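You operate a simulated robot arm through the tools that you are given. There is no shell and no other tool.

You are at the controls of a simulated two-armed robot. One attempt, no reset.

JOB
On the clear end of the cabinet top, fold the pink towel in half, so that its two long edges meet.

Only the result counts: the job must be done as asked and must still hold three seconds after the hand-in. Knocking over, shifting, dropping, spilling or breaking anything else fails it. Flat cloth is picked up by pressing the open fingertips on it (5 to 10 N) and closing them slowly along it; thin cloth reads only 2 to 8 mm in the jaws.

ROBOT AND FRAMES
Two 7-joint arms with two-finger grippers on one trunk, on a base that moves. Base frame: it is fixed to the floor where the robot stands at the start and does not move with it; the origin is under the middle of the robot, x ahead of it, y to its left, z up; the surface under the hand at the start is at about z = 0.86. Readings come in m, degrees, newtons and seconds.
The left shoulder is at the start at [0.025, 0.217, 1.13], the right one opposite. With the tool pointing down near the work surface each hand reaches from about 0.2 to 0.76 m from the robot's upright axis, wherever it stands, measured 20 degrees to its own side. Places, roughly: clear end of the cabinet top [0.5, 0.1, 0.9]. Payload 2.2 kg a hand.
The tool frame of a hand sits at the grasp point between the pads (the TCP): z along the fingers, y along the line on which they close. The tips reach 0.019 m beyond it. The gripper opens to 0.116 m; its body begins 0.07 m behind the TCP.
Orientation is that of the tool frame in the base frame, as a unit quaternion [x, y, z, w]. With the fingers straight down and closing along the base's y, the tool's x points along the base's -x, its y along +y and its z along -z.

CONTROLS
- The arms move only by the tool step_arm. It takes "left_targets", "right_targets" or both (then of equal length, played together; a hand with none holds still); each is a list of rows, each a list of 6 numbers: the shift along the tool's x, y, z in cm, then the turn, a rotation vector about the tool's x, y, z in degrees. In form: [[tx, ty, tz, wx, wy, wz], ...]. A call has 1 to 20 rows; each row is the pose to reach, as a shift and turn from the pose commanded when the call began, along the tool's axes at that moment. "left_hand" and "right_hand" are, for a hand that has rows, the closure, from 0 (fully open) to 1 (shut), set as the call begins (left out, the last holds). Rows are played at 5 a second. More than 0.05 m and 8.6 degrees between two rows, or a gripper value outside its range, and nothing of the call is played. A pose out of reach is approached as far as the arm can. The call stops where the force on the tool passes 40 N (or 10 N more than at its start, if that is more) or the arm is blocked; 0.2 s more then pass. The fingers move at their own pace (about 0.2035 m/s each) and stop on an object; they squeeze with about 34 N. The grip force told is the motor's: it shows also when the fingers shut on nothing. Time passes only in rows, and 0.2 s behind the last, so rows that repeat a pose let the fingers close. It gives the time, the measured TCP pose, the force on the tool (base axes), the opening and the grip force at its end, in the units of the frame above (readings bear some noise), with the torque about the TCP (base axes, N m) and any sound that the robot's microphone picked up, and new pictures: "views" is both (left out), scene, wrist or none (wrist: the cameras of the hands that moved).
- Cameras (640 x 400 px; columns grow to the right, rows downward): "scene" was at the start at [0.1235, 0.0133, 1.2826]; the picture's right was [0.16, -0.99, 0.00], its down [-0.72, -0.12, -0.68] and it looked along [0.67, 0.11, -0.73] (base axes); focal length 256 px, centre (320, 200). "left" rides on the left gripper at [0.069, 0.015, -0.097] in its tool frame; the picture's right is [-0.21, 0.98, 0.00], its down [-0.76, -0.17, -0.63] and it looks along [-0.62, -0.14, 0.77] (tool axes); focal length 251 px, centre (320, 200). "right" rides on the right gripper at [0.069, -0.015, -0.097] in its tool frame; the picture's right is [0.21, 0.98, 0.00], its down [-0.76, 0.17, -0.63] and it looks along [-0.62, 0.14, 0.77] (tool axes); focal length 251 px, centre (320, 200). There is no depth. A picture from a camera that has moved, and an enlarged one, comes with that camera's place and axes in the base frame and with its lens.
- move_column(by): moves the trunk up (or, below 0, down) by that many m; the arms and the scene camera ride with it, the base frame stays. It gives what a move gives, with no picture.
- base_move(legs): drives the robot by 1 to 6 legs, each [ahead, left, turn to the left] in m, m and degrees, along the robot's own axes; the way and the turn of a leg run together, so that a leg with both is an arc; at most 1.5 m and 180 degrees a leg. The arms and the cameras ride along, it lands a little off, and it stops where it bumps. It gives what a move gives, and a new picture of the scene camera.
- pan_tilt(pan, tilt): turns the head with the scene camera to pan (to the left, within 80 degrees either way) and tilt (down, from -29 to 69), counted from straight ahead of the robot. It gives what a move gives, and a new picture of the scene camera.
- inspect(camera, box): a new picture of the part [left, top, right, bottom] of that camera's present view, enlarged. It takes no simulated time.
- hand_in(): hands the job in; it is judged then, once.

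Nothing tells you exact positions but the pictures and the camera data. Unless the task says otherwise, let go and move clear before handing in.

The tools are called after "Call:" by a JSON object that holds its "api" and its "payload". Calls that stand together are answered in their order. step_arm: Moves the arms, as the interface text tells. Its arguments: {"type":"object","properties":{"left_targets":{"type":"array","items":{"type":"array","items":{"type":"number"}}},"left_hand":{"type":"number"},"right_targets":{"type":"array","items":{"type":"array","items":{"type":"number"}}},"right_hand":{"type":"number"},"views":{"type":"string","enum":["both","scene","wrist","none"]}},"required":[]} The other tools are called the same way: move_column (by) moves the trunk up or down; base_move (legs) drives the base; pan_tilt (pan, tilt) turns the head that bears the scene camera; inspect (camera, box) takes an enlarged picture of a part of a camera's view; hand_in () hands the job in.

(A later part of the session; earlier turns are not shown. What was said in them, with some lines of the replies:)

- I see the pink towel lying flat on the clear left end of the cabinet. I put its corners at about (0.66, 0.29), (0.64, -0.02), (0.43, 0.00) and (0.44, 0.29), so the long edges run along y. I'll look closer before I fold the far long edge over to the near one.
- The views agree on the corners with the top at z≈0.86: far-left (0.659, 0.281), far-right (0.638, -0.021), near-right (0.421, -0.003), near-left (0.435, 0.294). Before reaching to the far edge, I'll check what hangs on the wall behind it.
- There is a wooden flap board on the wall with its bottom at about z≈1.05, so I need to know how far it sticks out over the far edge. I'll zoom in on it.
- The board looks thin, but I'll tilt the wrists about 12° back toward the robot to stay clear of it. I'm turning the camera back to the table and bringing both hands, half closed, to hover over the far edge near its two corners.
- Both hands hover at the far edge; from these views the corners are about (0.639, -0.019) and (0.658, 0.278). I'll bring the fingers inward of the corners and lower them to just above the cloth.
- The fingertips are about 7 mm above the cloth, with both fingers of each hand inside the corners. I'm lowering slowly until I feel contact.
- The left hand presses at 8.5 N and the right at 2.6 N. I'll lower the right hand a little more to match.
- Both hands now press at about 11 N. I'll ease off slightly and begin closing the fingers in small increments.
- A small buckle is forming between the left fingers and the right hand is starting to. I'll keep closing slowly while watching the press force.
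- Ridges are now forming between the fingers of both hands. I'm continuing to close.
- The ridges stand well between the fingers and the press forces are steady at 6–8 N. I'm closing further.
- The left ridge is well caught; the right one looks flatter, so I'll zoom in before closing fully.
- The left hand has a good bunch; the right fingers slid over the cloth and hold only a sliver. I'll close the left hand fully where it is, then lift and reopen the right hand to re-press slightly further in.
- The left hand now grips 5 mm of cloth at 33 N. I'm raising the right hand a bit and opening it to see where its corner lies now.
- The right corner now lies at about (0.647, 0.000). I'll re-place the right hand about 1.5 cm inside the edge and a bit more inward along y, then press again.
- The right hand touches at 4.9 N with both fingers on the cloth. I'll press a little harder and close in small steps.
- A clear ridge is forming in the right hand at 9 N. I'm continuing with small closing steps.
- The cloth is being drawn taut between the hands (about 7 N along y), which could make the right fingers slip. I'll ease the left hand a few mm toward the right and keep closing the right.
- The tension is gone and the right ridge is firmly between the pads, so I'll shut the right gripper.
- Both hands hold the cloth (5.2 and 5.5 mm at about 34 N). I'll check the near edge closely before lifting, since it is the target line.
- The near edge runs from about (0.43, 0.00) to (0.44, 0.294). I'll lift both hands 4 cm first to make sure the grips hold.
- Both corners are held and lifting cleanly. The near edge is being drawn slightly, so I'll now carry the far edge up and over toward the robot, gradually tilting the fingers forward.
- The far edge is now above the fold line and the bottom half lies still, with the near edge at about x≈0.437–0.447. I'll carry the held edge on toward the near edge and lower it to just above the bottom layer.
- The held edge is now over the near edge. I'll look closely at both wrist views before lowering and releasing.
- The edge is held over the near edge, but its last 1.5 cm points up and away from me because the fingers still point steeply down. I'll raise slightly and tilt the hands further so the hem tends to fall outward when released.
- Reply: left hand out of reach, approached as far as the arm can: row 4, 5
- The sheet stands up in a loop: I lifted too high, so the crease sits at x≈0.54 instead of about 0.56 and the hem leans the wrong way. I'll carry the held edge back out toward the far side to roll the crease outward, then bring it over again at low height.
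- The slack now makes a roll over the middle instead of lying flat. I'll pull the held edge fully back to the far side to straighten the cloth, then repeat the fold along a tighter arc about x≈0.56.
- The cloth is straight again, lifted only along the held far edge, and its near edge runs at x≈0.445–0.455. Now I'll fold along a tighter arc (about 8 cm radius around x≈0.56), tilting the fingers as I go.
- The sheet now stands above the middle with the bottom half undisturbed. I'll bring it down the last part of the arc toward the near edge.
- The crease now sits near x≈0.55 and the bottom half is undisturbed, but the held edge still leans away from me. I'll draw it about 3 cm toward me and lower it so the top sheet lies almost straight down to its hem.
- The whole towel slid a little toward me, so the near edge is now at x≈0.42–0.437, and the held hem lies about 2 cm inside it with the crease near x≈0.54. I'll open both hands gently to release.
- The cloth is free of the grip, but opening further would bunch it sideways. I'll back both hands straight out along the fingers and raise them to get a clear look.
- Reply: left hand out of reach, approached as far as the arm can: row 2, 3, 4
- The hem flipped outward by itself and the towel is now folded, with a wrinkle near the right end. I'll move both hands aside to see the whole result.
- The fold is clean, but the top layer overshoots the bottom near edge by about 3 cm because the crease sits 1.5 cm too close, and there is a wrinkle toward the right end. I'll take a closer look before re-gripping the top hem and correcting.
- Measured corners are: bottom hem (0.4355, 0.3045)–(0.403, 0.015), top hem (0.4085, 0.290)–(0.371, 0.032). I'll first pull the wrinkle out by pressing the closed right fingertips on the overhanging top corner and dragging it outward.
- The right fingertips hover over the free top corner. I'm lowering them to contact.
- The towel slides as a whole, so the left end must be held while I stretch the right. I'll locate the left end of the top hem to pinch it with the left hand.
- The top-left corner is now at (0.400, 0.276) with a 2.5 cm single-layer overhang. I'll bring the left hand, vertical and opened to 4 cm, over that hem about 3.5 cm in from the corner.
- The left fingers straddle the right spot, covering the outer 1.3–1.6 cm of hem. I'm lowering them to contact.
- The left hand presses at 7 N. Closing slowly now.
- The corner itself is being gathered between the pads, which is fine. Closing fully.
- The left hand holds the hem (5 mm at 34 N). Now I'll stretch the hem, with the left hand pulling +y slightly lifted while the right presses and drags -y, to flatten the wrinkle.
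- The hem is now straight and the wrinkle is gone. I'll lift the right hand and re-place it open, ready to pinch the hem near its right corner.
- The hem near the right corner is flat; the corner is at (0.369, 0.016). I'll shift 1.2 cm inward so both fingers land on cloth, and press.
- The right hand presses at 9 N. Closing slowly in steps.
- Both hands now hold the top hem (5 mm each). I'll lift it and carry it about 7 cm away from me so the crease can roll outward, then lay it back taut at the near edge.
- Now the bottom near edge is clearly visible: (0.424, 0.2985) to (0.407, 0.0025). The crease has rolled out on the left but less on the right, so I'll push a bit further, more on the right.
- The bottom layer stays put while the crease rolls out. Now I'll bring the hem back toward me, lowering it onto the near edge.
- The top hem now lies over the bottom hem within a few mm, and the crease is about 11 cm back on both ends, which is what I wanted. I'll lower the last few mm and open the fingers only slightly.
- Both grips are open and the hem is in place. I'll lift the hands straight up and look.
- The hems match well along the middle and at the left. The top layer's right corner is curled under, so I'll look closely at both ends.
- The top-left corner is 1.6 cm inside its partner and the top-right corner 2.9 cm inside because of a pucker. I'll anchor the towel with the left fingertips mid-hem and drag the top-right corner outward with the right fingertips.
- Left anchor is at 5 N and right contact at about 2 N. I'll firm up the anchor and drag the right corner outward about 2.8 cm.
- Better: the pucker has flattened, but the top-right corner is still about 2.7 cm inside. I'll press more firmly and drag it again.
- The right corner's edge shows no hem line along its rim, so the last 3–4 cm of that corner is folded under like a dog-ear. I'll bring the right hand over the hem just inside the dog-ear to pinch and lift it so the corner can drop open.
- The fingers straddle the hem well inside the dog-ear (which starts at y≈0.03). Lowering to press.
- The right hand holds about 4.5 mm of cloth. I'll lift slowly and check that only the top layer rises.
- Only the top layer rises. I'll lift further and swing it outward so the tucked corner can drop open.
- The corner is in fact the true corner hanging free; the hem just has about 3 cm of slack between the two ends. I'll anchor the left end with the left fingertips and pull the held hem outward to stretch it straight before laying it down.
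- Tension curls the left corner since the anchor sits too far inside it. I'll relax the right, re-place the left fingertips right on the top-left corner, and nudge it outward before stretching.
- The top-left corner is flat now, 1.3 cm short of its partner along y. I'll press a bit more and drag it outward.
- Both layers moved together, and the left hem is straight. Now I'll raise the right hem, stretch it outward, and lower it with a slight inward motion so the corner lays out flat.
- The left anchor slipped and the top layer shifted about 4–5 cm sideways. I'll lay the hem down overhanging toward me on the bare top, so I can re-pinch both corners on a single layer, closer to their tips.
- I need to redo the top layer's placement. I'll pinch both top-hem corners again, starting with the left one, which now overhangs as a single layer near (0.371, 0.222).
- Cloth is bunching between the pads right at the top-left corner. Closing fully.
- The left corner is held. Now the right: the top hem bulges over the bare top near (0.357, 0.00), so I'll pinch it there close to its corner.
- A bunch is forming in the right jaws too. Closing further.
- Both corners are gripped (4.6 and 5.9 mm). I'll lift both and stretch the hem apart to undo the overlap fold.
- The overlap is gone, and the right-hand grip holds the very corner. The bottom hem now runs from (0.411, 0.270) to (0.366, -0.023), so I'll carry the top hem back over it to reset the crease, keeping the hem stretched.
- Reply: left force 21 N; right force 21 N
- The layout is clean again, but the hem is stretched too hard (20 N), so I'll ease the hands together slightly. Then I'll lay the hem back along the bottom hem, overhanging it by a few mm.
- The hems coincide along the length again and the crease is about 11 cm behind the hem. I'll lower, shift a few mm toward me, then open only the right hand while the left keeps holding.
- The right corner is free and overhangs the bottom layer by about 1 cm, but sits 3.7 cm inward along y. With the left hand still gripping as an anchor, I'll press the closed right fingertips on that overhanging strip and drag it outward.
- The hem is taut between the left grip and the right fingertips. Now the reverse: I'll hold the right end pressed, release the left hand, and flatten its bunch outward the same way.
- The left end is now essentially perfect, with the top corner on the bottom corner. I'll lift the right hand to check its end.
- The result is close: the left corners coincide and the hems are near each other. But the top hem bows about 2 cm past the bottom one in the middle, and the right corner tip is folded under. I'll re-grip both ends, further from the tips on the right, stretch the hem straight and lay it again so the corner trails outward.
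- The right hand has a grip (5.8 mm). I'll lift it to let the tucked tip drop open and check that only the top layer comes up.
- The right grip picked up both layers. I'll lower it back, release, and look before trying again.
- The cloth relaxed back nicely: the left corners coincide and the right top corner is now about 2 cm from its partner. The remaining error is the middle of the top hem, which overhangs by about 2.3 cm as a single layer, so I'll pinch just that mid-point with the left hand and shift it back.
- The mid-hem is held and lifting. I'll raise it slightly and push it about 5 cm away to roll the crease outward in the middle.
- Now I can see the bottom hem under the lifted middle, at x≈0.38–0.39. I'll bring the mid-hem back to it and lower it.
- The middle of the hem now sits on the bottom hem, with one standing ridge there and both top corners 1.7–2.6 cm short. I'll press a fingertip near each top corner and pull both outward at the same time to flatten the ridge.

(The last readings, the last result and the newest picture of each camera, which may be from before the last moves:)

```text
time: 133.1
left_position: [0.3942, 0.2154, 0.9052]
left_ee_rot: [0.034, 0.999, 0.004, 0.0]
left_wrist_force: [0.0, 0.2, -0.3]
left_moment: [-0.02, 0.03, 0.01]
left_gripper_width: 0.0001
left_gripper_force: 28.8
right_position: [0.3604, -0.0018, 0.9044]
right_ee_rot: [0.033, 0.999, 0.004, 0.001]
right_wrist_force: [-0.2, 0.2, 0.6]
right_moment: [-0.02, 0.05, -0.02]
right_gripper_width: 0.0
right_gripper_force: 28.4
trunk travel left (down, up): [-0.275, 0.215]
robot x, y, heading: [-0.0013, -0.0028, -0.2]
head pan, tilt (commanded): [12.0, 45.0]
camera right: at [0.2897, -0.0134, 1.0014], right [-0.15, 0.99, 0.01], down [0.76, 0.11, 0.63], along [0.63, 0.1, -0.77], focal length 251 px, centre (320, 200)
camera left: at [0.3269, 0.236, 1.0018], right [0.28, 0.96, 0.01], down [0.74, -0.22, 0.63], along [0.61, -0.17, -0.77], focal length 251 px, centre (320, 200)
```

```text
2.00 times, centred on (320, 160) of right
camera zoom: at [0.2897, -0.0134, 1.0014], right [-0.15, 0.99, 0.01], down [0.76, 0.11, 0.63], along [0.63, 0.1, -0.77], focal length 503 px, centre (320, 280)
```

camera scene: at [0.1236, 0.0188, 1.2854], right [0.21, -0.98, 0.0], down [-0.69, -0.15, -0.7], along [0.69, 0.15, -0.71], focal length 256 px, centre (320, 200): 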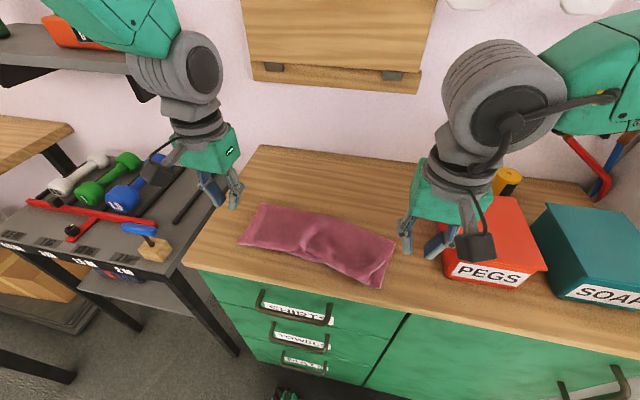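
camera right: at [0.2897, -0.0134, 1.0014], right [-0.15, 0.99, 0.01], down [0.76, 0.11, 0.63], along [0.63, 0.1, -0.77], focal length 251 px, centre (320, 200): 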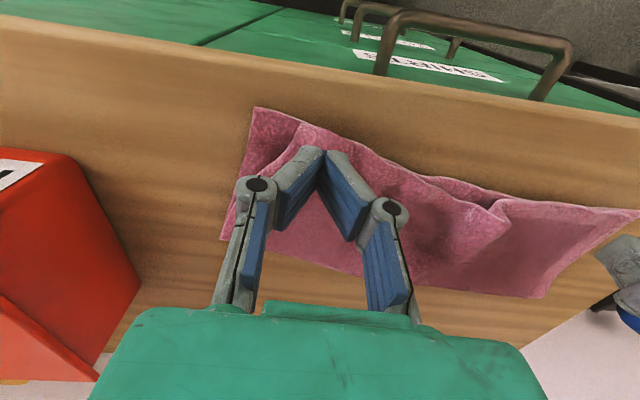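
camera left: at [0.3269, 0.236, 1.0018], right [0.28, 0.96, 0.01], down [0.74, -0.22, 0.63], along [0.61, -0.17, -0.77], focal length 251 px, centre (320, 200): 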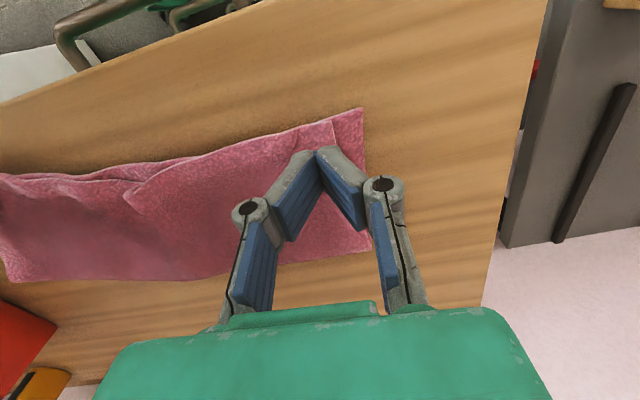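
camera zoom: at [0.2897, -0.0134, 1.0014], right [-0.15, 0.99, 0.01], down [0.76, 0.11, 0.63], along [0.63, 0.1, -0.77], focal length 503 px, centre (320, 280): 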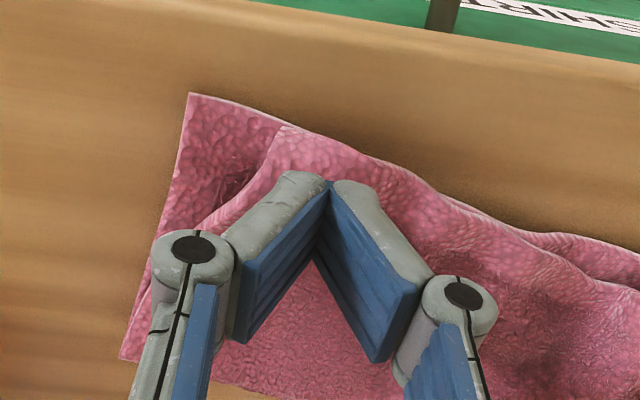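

Now the right top corner is clearly open (its true edge is visible), with no dog-ear. I'm lowering both fingertips onto the top layer.

Call:
{"api": "step_arm", "payload": {"left_targets": [[0, 0, 0.8, 0, 0, 0], [0, 0, 1.5, 0, 0, 0], [0, 0, 1.85, 0, 0, 0], [0, 0, 2.0, 0, 0, 0], [0, 0, 2.05, 0, 0, 0]], "right_targets": [[0, 0, 0.8, 0, 0, 0], [0, 0, 1.5, 0, 0, 0], [0, 0, 1.8, 0, 0, 0], [0, 0, 1.95, 0, 0, 0], [0, 0, 2.0, 0, 0, 0]], "views": "none"}}

```text
time: 134.3
left_position: [0.3939, 0.2152, 0.8846]
left_ee_rot: [0.035, 0.999, 0.003, 0.001]
left_wrist_force: [1.0, 0.4, 5.8]
left_moment: [-0.01, -0.01, 0.01]
left_gripper_width: 0.0
left_gripper_force: 29.1
right_position: [0.3595, -0.002, 0.8849]
right_ee_rot: [0.035, 0.999, 0.003, 0.002]
right_wrist_force: [0.6, 1.1, 3.6]
right_moment: [0.0, -0.01, 0.02]
right_gripper_width: 0.0
right_gripper_force: 28.4
trunk travel left (down, up): [-0.275, 0.215]
robot x, y, heading: [0.0016, 0.0008, 0.2]
head pan, tilt (commanded): [12.0, 45.0]
```

Call:
{"api": "step_arm", "payload": {"left_targets": [[0, 0, 0.02, 0, 0, 0], [-0.01, 0.25, 0.02, 0, 0, 0], [-0.02, 0.5, 0.02, 0, 0, 0], [-0.03, 0.75, 0.02, 0, 0, 0], [-0.04, 1.0, 0.02, 0, 0, 0], [-0.05, 1.25, 0.02, 0, 0, 0], [-0.06, 1.5, 0.02, 0, 0, 0], [-0.07, 1.8, 0.02, 0, 0, 0]], "right_targets": [[0, 0, 0.06, 0, 0, 0], [0.02, -0.35, 0.06, 0, 0, 0], [0.04, -0.7, 0.06, 0, 0, 0], [0.06, -1.05, 0.06, 0, 0, 0], [0.08, -1.4, 0.06, 0, 0, 0], [0.09, -1.8, 0.06, 0, 0, 0], [0.1, -2.2, 0.06, 0, 0, 0], [0.12, -2.6, 0.06, 0, 0, 0]], "views": "both"}}

Call:
{"api": "inspect", "payload": {"camera": "scene", "box": [200, 165, 400, 285]}}

Call:
{"api": "inspect", "payload": {"camera": "left", "box": [0, 60, 480, 320]}}

Call:
{"api": "inspect", "payload": {"camera": "right", "box": [160, 60, 640, 320]}}

```text
time: 136.1
left_position: [0.393, 0.2317, 0.8847]
left_ee_rot: [0.034, 0.999, 0.003, 0.0]
left_wrist_force: [-0.6, -2.5, 4.1]
left_moment: [-0.07, 0.03, 0.0]
left_gripper_width: 0.0
left_gripper_force: 28.3
right_position: [0.3554, -0.0302, 0.884]
right_ee_rot: [0.034, 0.999, 0.004, 0.002]
right_wrist_force: [0.5, 2.8, 3.3]
right_moment: [0.06, -0.04, 0.0]
right_gripper_width: 0.0
right_gripper_force: 28.7
trunk travel left (down, up): [-0.275, 0.215]
robot x, y, heading: [0.0016, -0.0011, -0.1]
head pan, tilt (commanded): [12.0, 45.0]
camera scene: at [0.123, 0.0164, 1.2855], right [0.21, -0.98, 0.0], down [-0.69, -0.15, -0.7], along [0.69, 0.15, -0.71], focal length 256 px, centre (320, 200)
camera right: at [0.2853, -0.0398, 0.9813], right [-0.15, 0.99, 0.01], down [0.76, 0.11, 0.64], along [0.63, 0.1, -0.77], focal length 251 px, centre (320, 200)
camera left: at [0.3265, 0.2534, 0.9815], right [0.28, 0.96, 0.01], down [0.74, -0.22, 0.63], along [0.61, -0.17, -0.77], focal length 251 px, centre (320, 200)
```

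scene: 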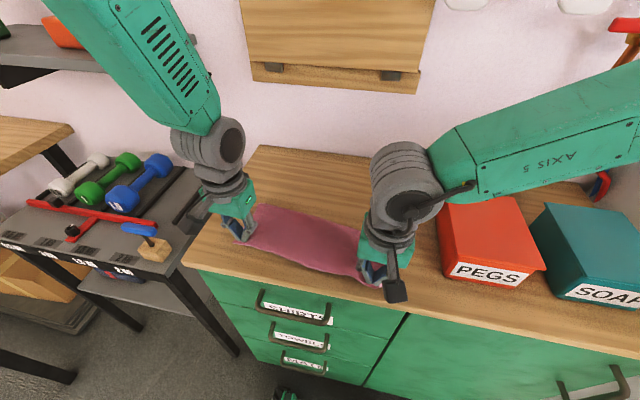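
right: 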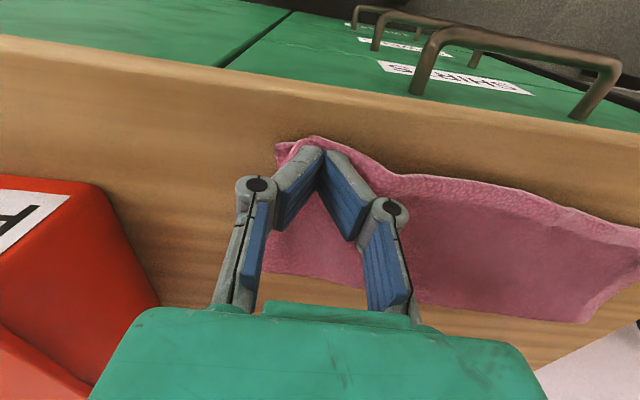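
left: 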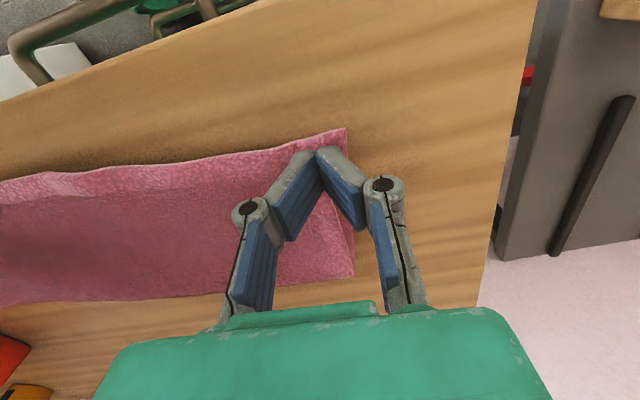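

```text
3.20 times, centred on (300, 225) of scene
camera zoom: at [0.123, 0.0164, 1.2855], right [0.21, -0.98, 0.0], down [-0.69, -0.15, -0.7], along [0.69, 0.15, -0.71], focal length 818 px, centre (384, 120)
```

zoom: 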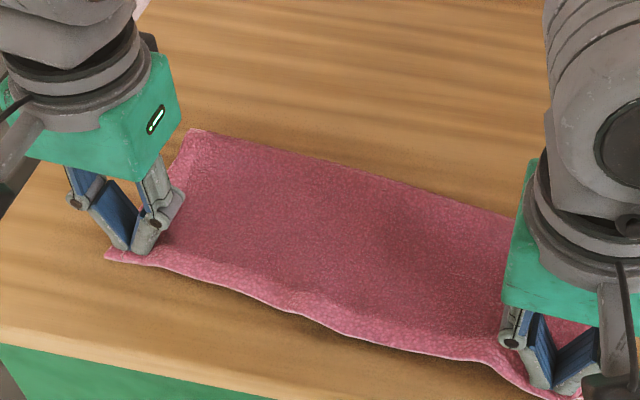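

```text
1.33 times, centred on (240, 190) of left
camera zoom: at [0.3265, 0.2534, 0.9815], right [0.28, 0.96, 0.01], down [0.74, -0.22, 0.63], along [0.61, -0.17, -0.77], focal length 335 px, centre (427, 213)
```

zoom: 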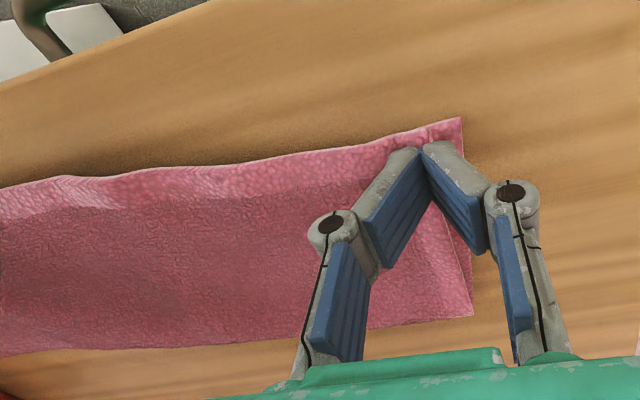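

```text
1.33 times, centred on (400, 190) of right
camera zoom: at [0.2853, -0.0398, 0.9813], right [-0.15, 0.99, 0.01], down [0.76, 0.11, 0.64], along [0.63, 0.1, -0.77], focal length 335 px, centre (213, 213)
```

zoom: 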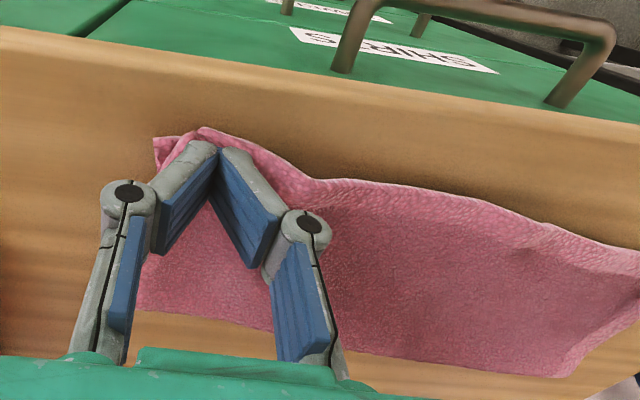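

The ridge is gone and both top corners now sit close to the bottom corners. I'll lift both hands straight up and look.

Call:
{"api": "step_arm", "payload": {"left_targets": [[0, 0, -1, 0, 0, 0], [0, 0, -2.5, 0, 0, 0], [0, 0.5, -5, 0, 0, 0], [0, 3, -8, 0, 0, 0], [0, 6, -10, 0, 0, 0]], "right_targets": [[0, 0, -1, 0, 0, 0], [0, 0, -2.5, 0, 0, 0], [0, -0.5, -5, 0, 0, 0], [0, -2, -8, 0, 0, 0], [0, -4, -10, 0, 0, 0]], "views": "both"}}

Call:
{"api": "inspect", "payload": {"camera": "scene", "box": [200, 165, 400, 290]}}

Call:
{"api": "inspect", "payload": {"camera": "left", "box": [0, 40, 360, 260]}}

Call:
{"api": "inspect", "payload": {"camera": "right", "box": [260, 40, 620, 260]}}

```text
time: 137.3
left_position: [0.3988, 0.2925, 0.9859]
left_ee_rot: [0.035, 0.999, 0.004, 0.002]
left_wrist_force: [0.3, 0.6, 0.3]
left_moment: [0.01, 0.0, 0.0]
left_gripper_width: 0.0002
left_gripper_force: 27.9
right_position: [0.3535, -0.0676, 0.9856]
right_ee_rot: [0.034, 0.999, 0.004, 0.001]
right_wrist_force: [0.8, -0.1, 0.0]
right_moment: [-0.02, -0.01, -0.01]
right_gripper_width: 0.0
right_gripper_force: 28.3
trunk travel left (down, up): [-0.275, 0.215]
robot x, y, heading: [0.0007, 0.0001, 0.0]
head pan, tilt (commanded): [12.0, 45.0]
camera scene: at [0.1224, 0.0171, 1.2855], right [0.21, -0.98, 0.0], down [-0.69, -0.15, -0.71], along [0.69, 0.15, -0.71], focal length 256 px, centre (320, 200)
camera right: at [0.2839, -0.079, 1.0814], right [-0.15, 0.99, 0.01], down [0.76, 0.11, 0.64], along [0.63, 0.1, -0.77], focal length 251 px, centre (320, 200)
camera left: at [0.3308, 0.3127, 1.0829], right [0.28, 0.96, 0.01], down [0.74, -0.22, 0.63], along [0.61, -0.17, -0.77], focal length 251 px, centre (320, 200)
```

scene: 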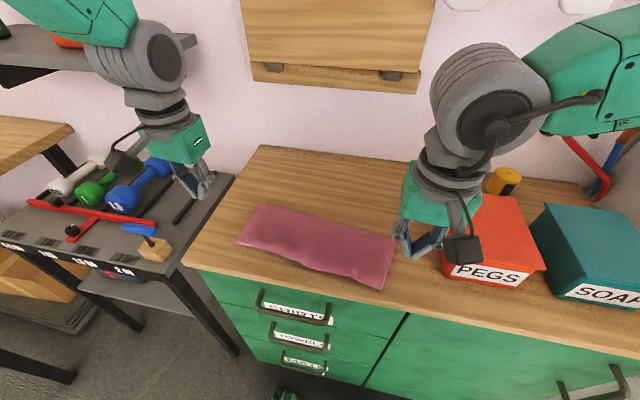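
right: 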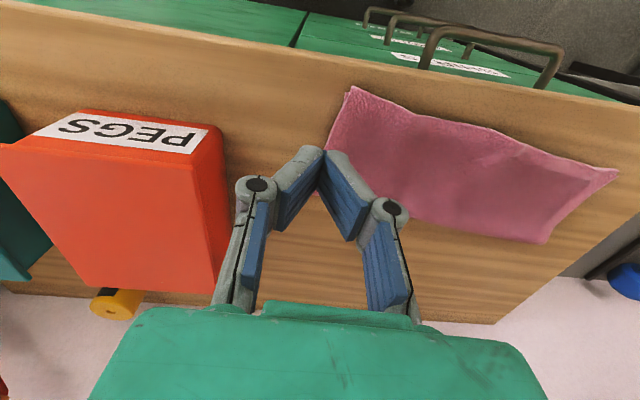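
left: 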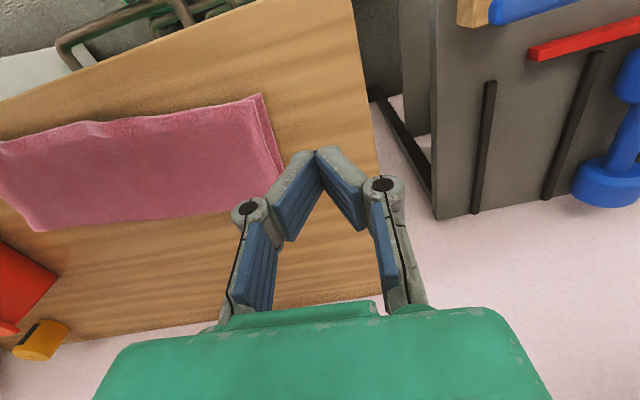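

```text
3.20 times, centred on (300, 228) of scene
camera zoom: at [0.1224, 0.0171, 1.2855], right [0.21, -0.98, 0.0], down [-0.69, -0.15, -0.71], along [0.69, 0.15, -0.71], focal length 818 px, centre (384, 112)
```

zoom: 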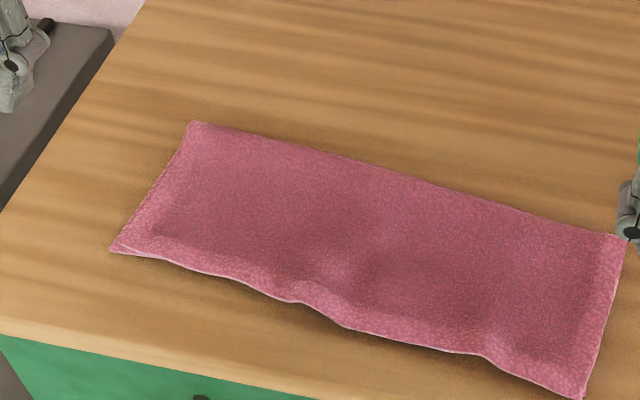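

```text
1.78 times, centred on (180, 150) of left
camera zoom: at [0.3308, 0.3127, 1.0829], right [0.28, 0.96, 0.01], down [0.74, -0.22, 0.63], along [0.61, -0.17, -0.77], focal length 447 px, centre (569, 289)
```

zoom: 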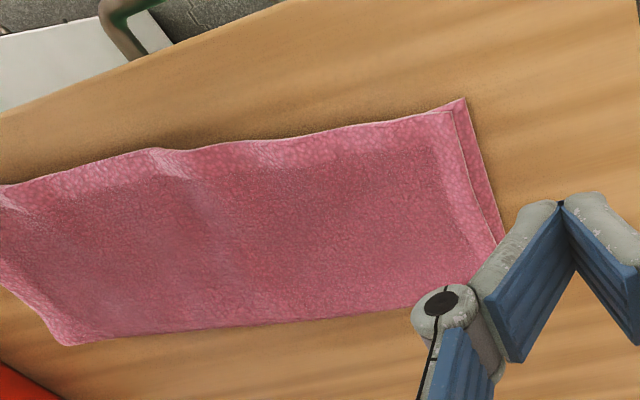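

```text
1.78 times, centred on (440, 150) of right
camera zoom: at [0.2839, -0.079, 1.0814], right [-0.15, 0.99, 0.01], down [0.76, 0.11, 0.64], along [0.63, 0.1, -0.77], focal length 447 px, centre (107, 289)
```

zoom: 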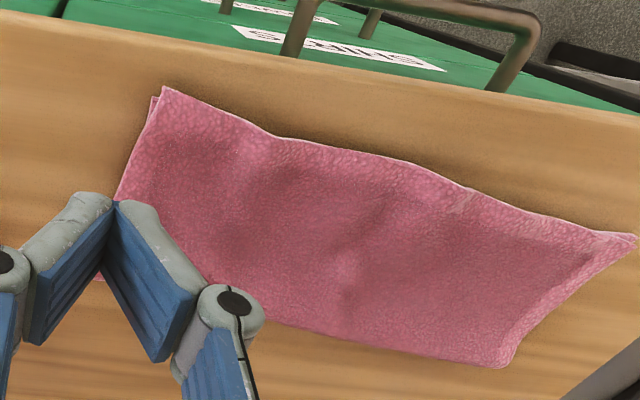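

This is the result I wanted: the top-left corner is about 0.9 cm and the top-right about 0.5 cm from their partners, with the hem 11 cm from the crease along its whole length. I'll raise both hands clear and take a last look.

Call:
{"api": "step_arm", "payload": {"left_targets": [[0, 0.5, -2, 0, 0, 0], [0, 1, -4, 0, 0, 0], [0, 2, -6, 0, 0, 0], [0, 2, -6, 0, 0, 0], [0, 2, -6, 0, 0, 0]], "right_targets": [[0, -0.5, -2, 0, 0, 0], [0, -1.5, -4, 0, 0, 0], [0, -3, -6, 0, 0, 0], [0, -3, -6, 0, 0, 0], [0, -3, -6, 0, 0, 0]], "views": "both"}}

Call:
{"api": "inspect", "payload": {"camera": "scene", "box": [220, 185, 400, 300]}}

Call:
{"api": "inspect", "payload": {"camera": "right", "box": [300, 40, 620, 240]}}

Call:
{"api": "inspect", "payload": {"camera": "left", "box": [0, 40, 320, 240]}}

```text
time: 138.5
left_position: [0.3997, 0.3126, 1.045]
left_ee_rot: [0.035, 0.999, 0.004, 0.002]
left_wrist_force: [-0.5, 0.6, -0.3]
left_moment: [-0.02, 0.01, 0.01]
left_gripper_width: 0.0
left_gripper_force: 28.0
right_position: [0.3529, -0.0989, 1.045]
right_ee_rot: [0.035, 0.999, 0.003, 0.001]
right_wrist_force: [-0.9, -0.5, -0.1]
right_moment: [0.03, 0.01, -0.01]
right_gripper_width: 0.0
right_gripper_force: 28.5
trunk travel left (down, up): [-0.275, 0.215]
robot x, y, heading: [0.002, 0.003, -0.1]
head pan, tilt (commanded): [12.0, 45.0]
camera scene: at [0.123, 0.0168, 1.2854], right [0.21, -0.98, 0.0], down [-0.69, -0.15, -0.7], along [0.69, 0.15, -0.71], focal length 256 px, centre (320, 200)
camera right: at [0.2813, -0.1106, 1.1408], right [-0.15, 0.99, 0.01], down [0.76, 0.11, 0.64], along [0.63, 0.1, -0.77], focal length 251 px, centre (320, 200)
camera left: at [0.3316, 0.3321, 1.1412], right [0.28, 0.96, 0.01], down [0.74, -0.22, 0.63], along [0.61, -0.17, -0.77], focal length 251 px, centre (320, 200)
```

scene: 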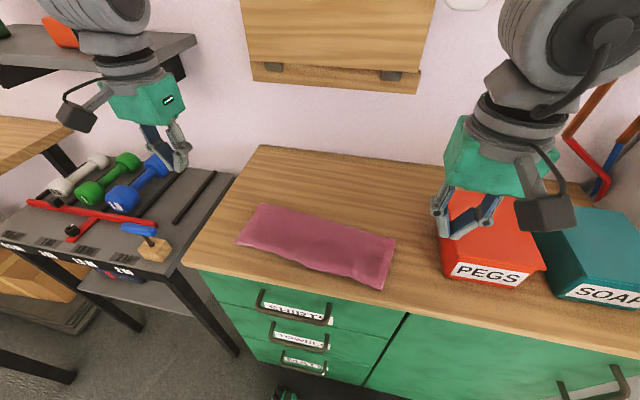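
right: 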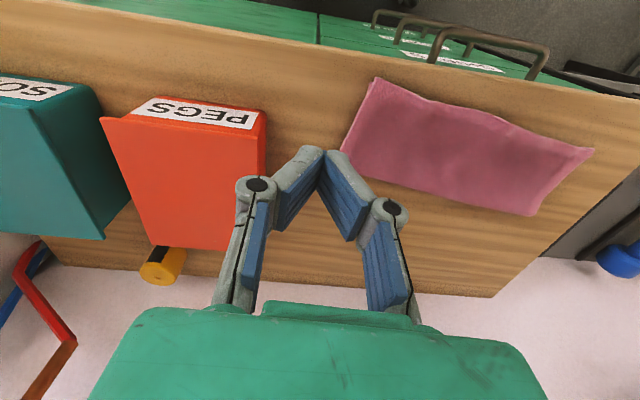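
left: 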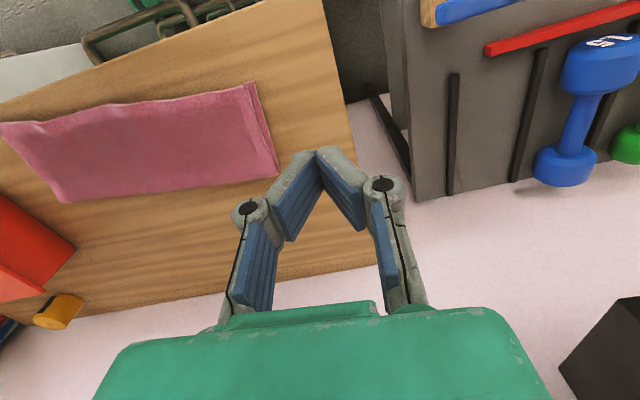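

```text
3.48 times, centred on (310, 242) of scene
camera zoom: at [0.123, 0.0168, 1.2854], right [0.21, -0.98, 0.0], down [-0.69, -0.15, -0.7], along [0.69, 0.15, -0.71], focal length 889 px, centre (355, 52)
```

zoom: 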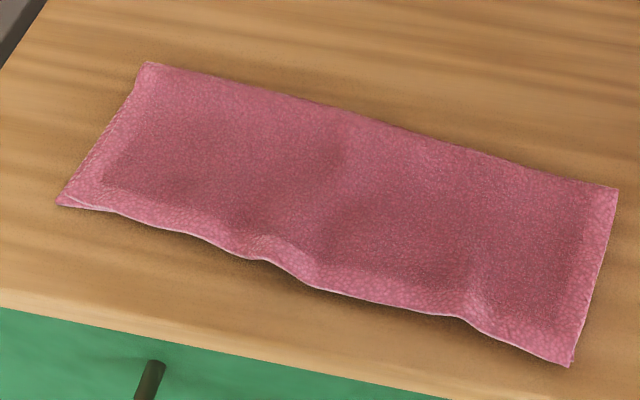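

```text
2.00 times, centred on (460, 140) of right
camera zoom: at [0.2813, -0.1106, 1.1408], right [-0.15, 0.99, 0.01], down [0.76, 0.11, 0.64], along [0.63, 0.1, -0.77], focal length 503 px, centre (40, 320)
```

zoom: 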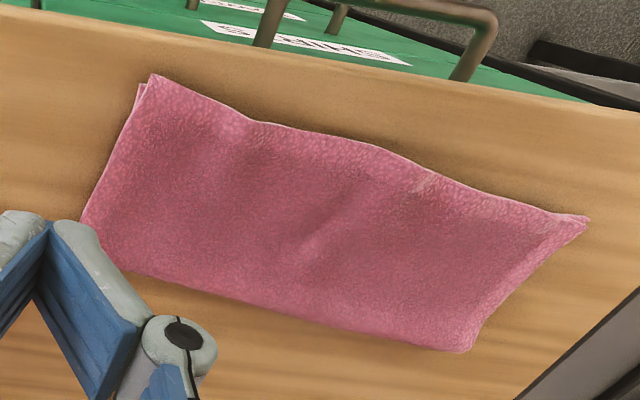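

```text
2.00 times, centred on (160, 140) of left
camera zoom: at [0.3316, 0.3321, 1.1412], right [0.28, 0.96, 0.01], down [0.74, -0.22, 0.63], along [0.61, -0.17, -0.77], focal length 503 px, centre (640, 320)
```

zoom: 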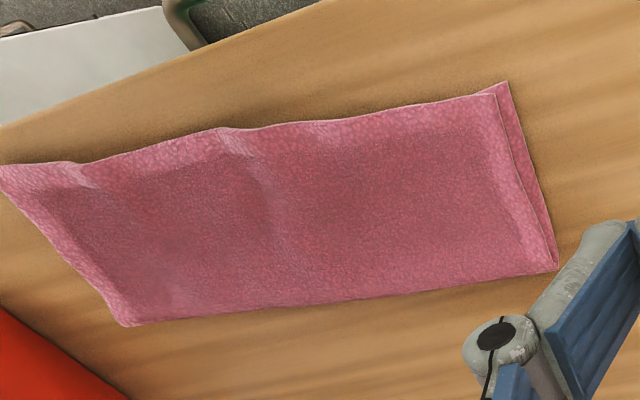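

The towel lies flat and folded in half, with its two long edges together along the whole length and the corners within about a centimetre. Both hands are clear and nothing else was moved, so I'm handing in.

Call:
{"api": "hand_in", "payload": {}}

```text
The job is handed in.
```

The pink towel is folded in half on the clear end of the cabinet top, with its two long edges together. I handed it in; no verdict has come back.

- **Edges:** the two corners at the right end are about 0.5 cm apart and the two at the left end about 0.9 cm. I estimate the edges between them match to within about 1 cm. The lower edge was hidden under the upper one, so I worked that out from the position of the crease.
- **Wrinkles:** a few small ripples remain along the front edge; the rest lies flat.
- **Position:** the towel ended up closer to the front than it started, and its nearest corner is about 2–3 cm from the front edge of the cabinet.
- **Everything else:** the other things on and beside the cabinet look untouched in the last pictures. Both hands were empty and clear before the hand-in.

It took several re-grips. The top layer first landed about 3 cm off, and at one point it slid sideways and had to be laid again.
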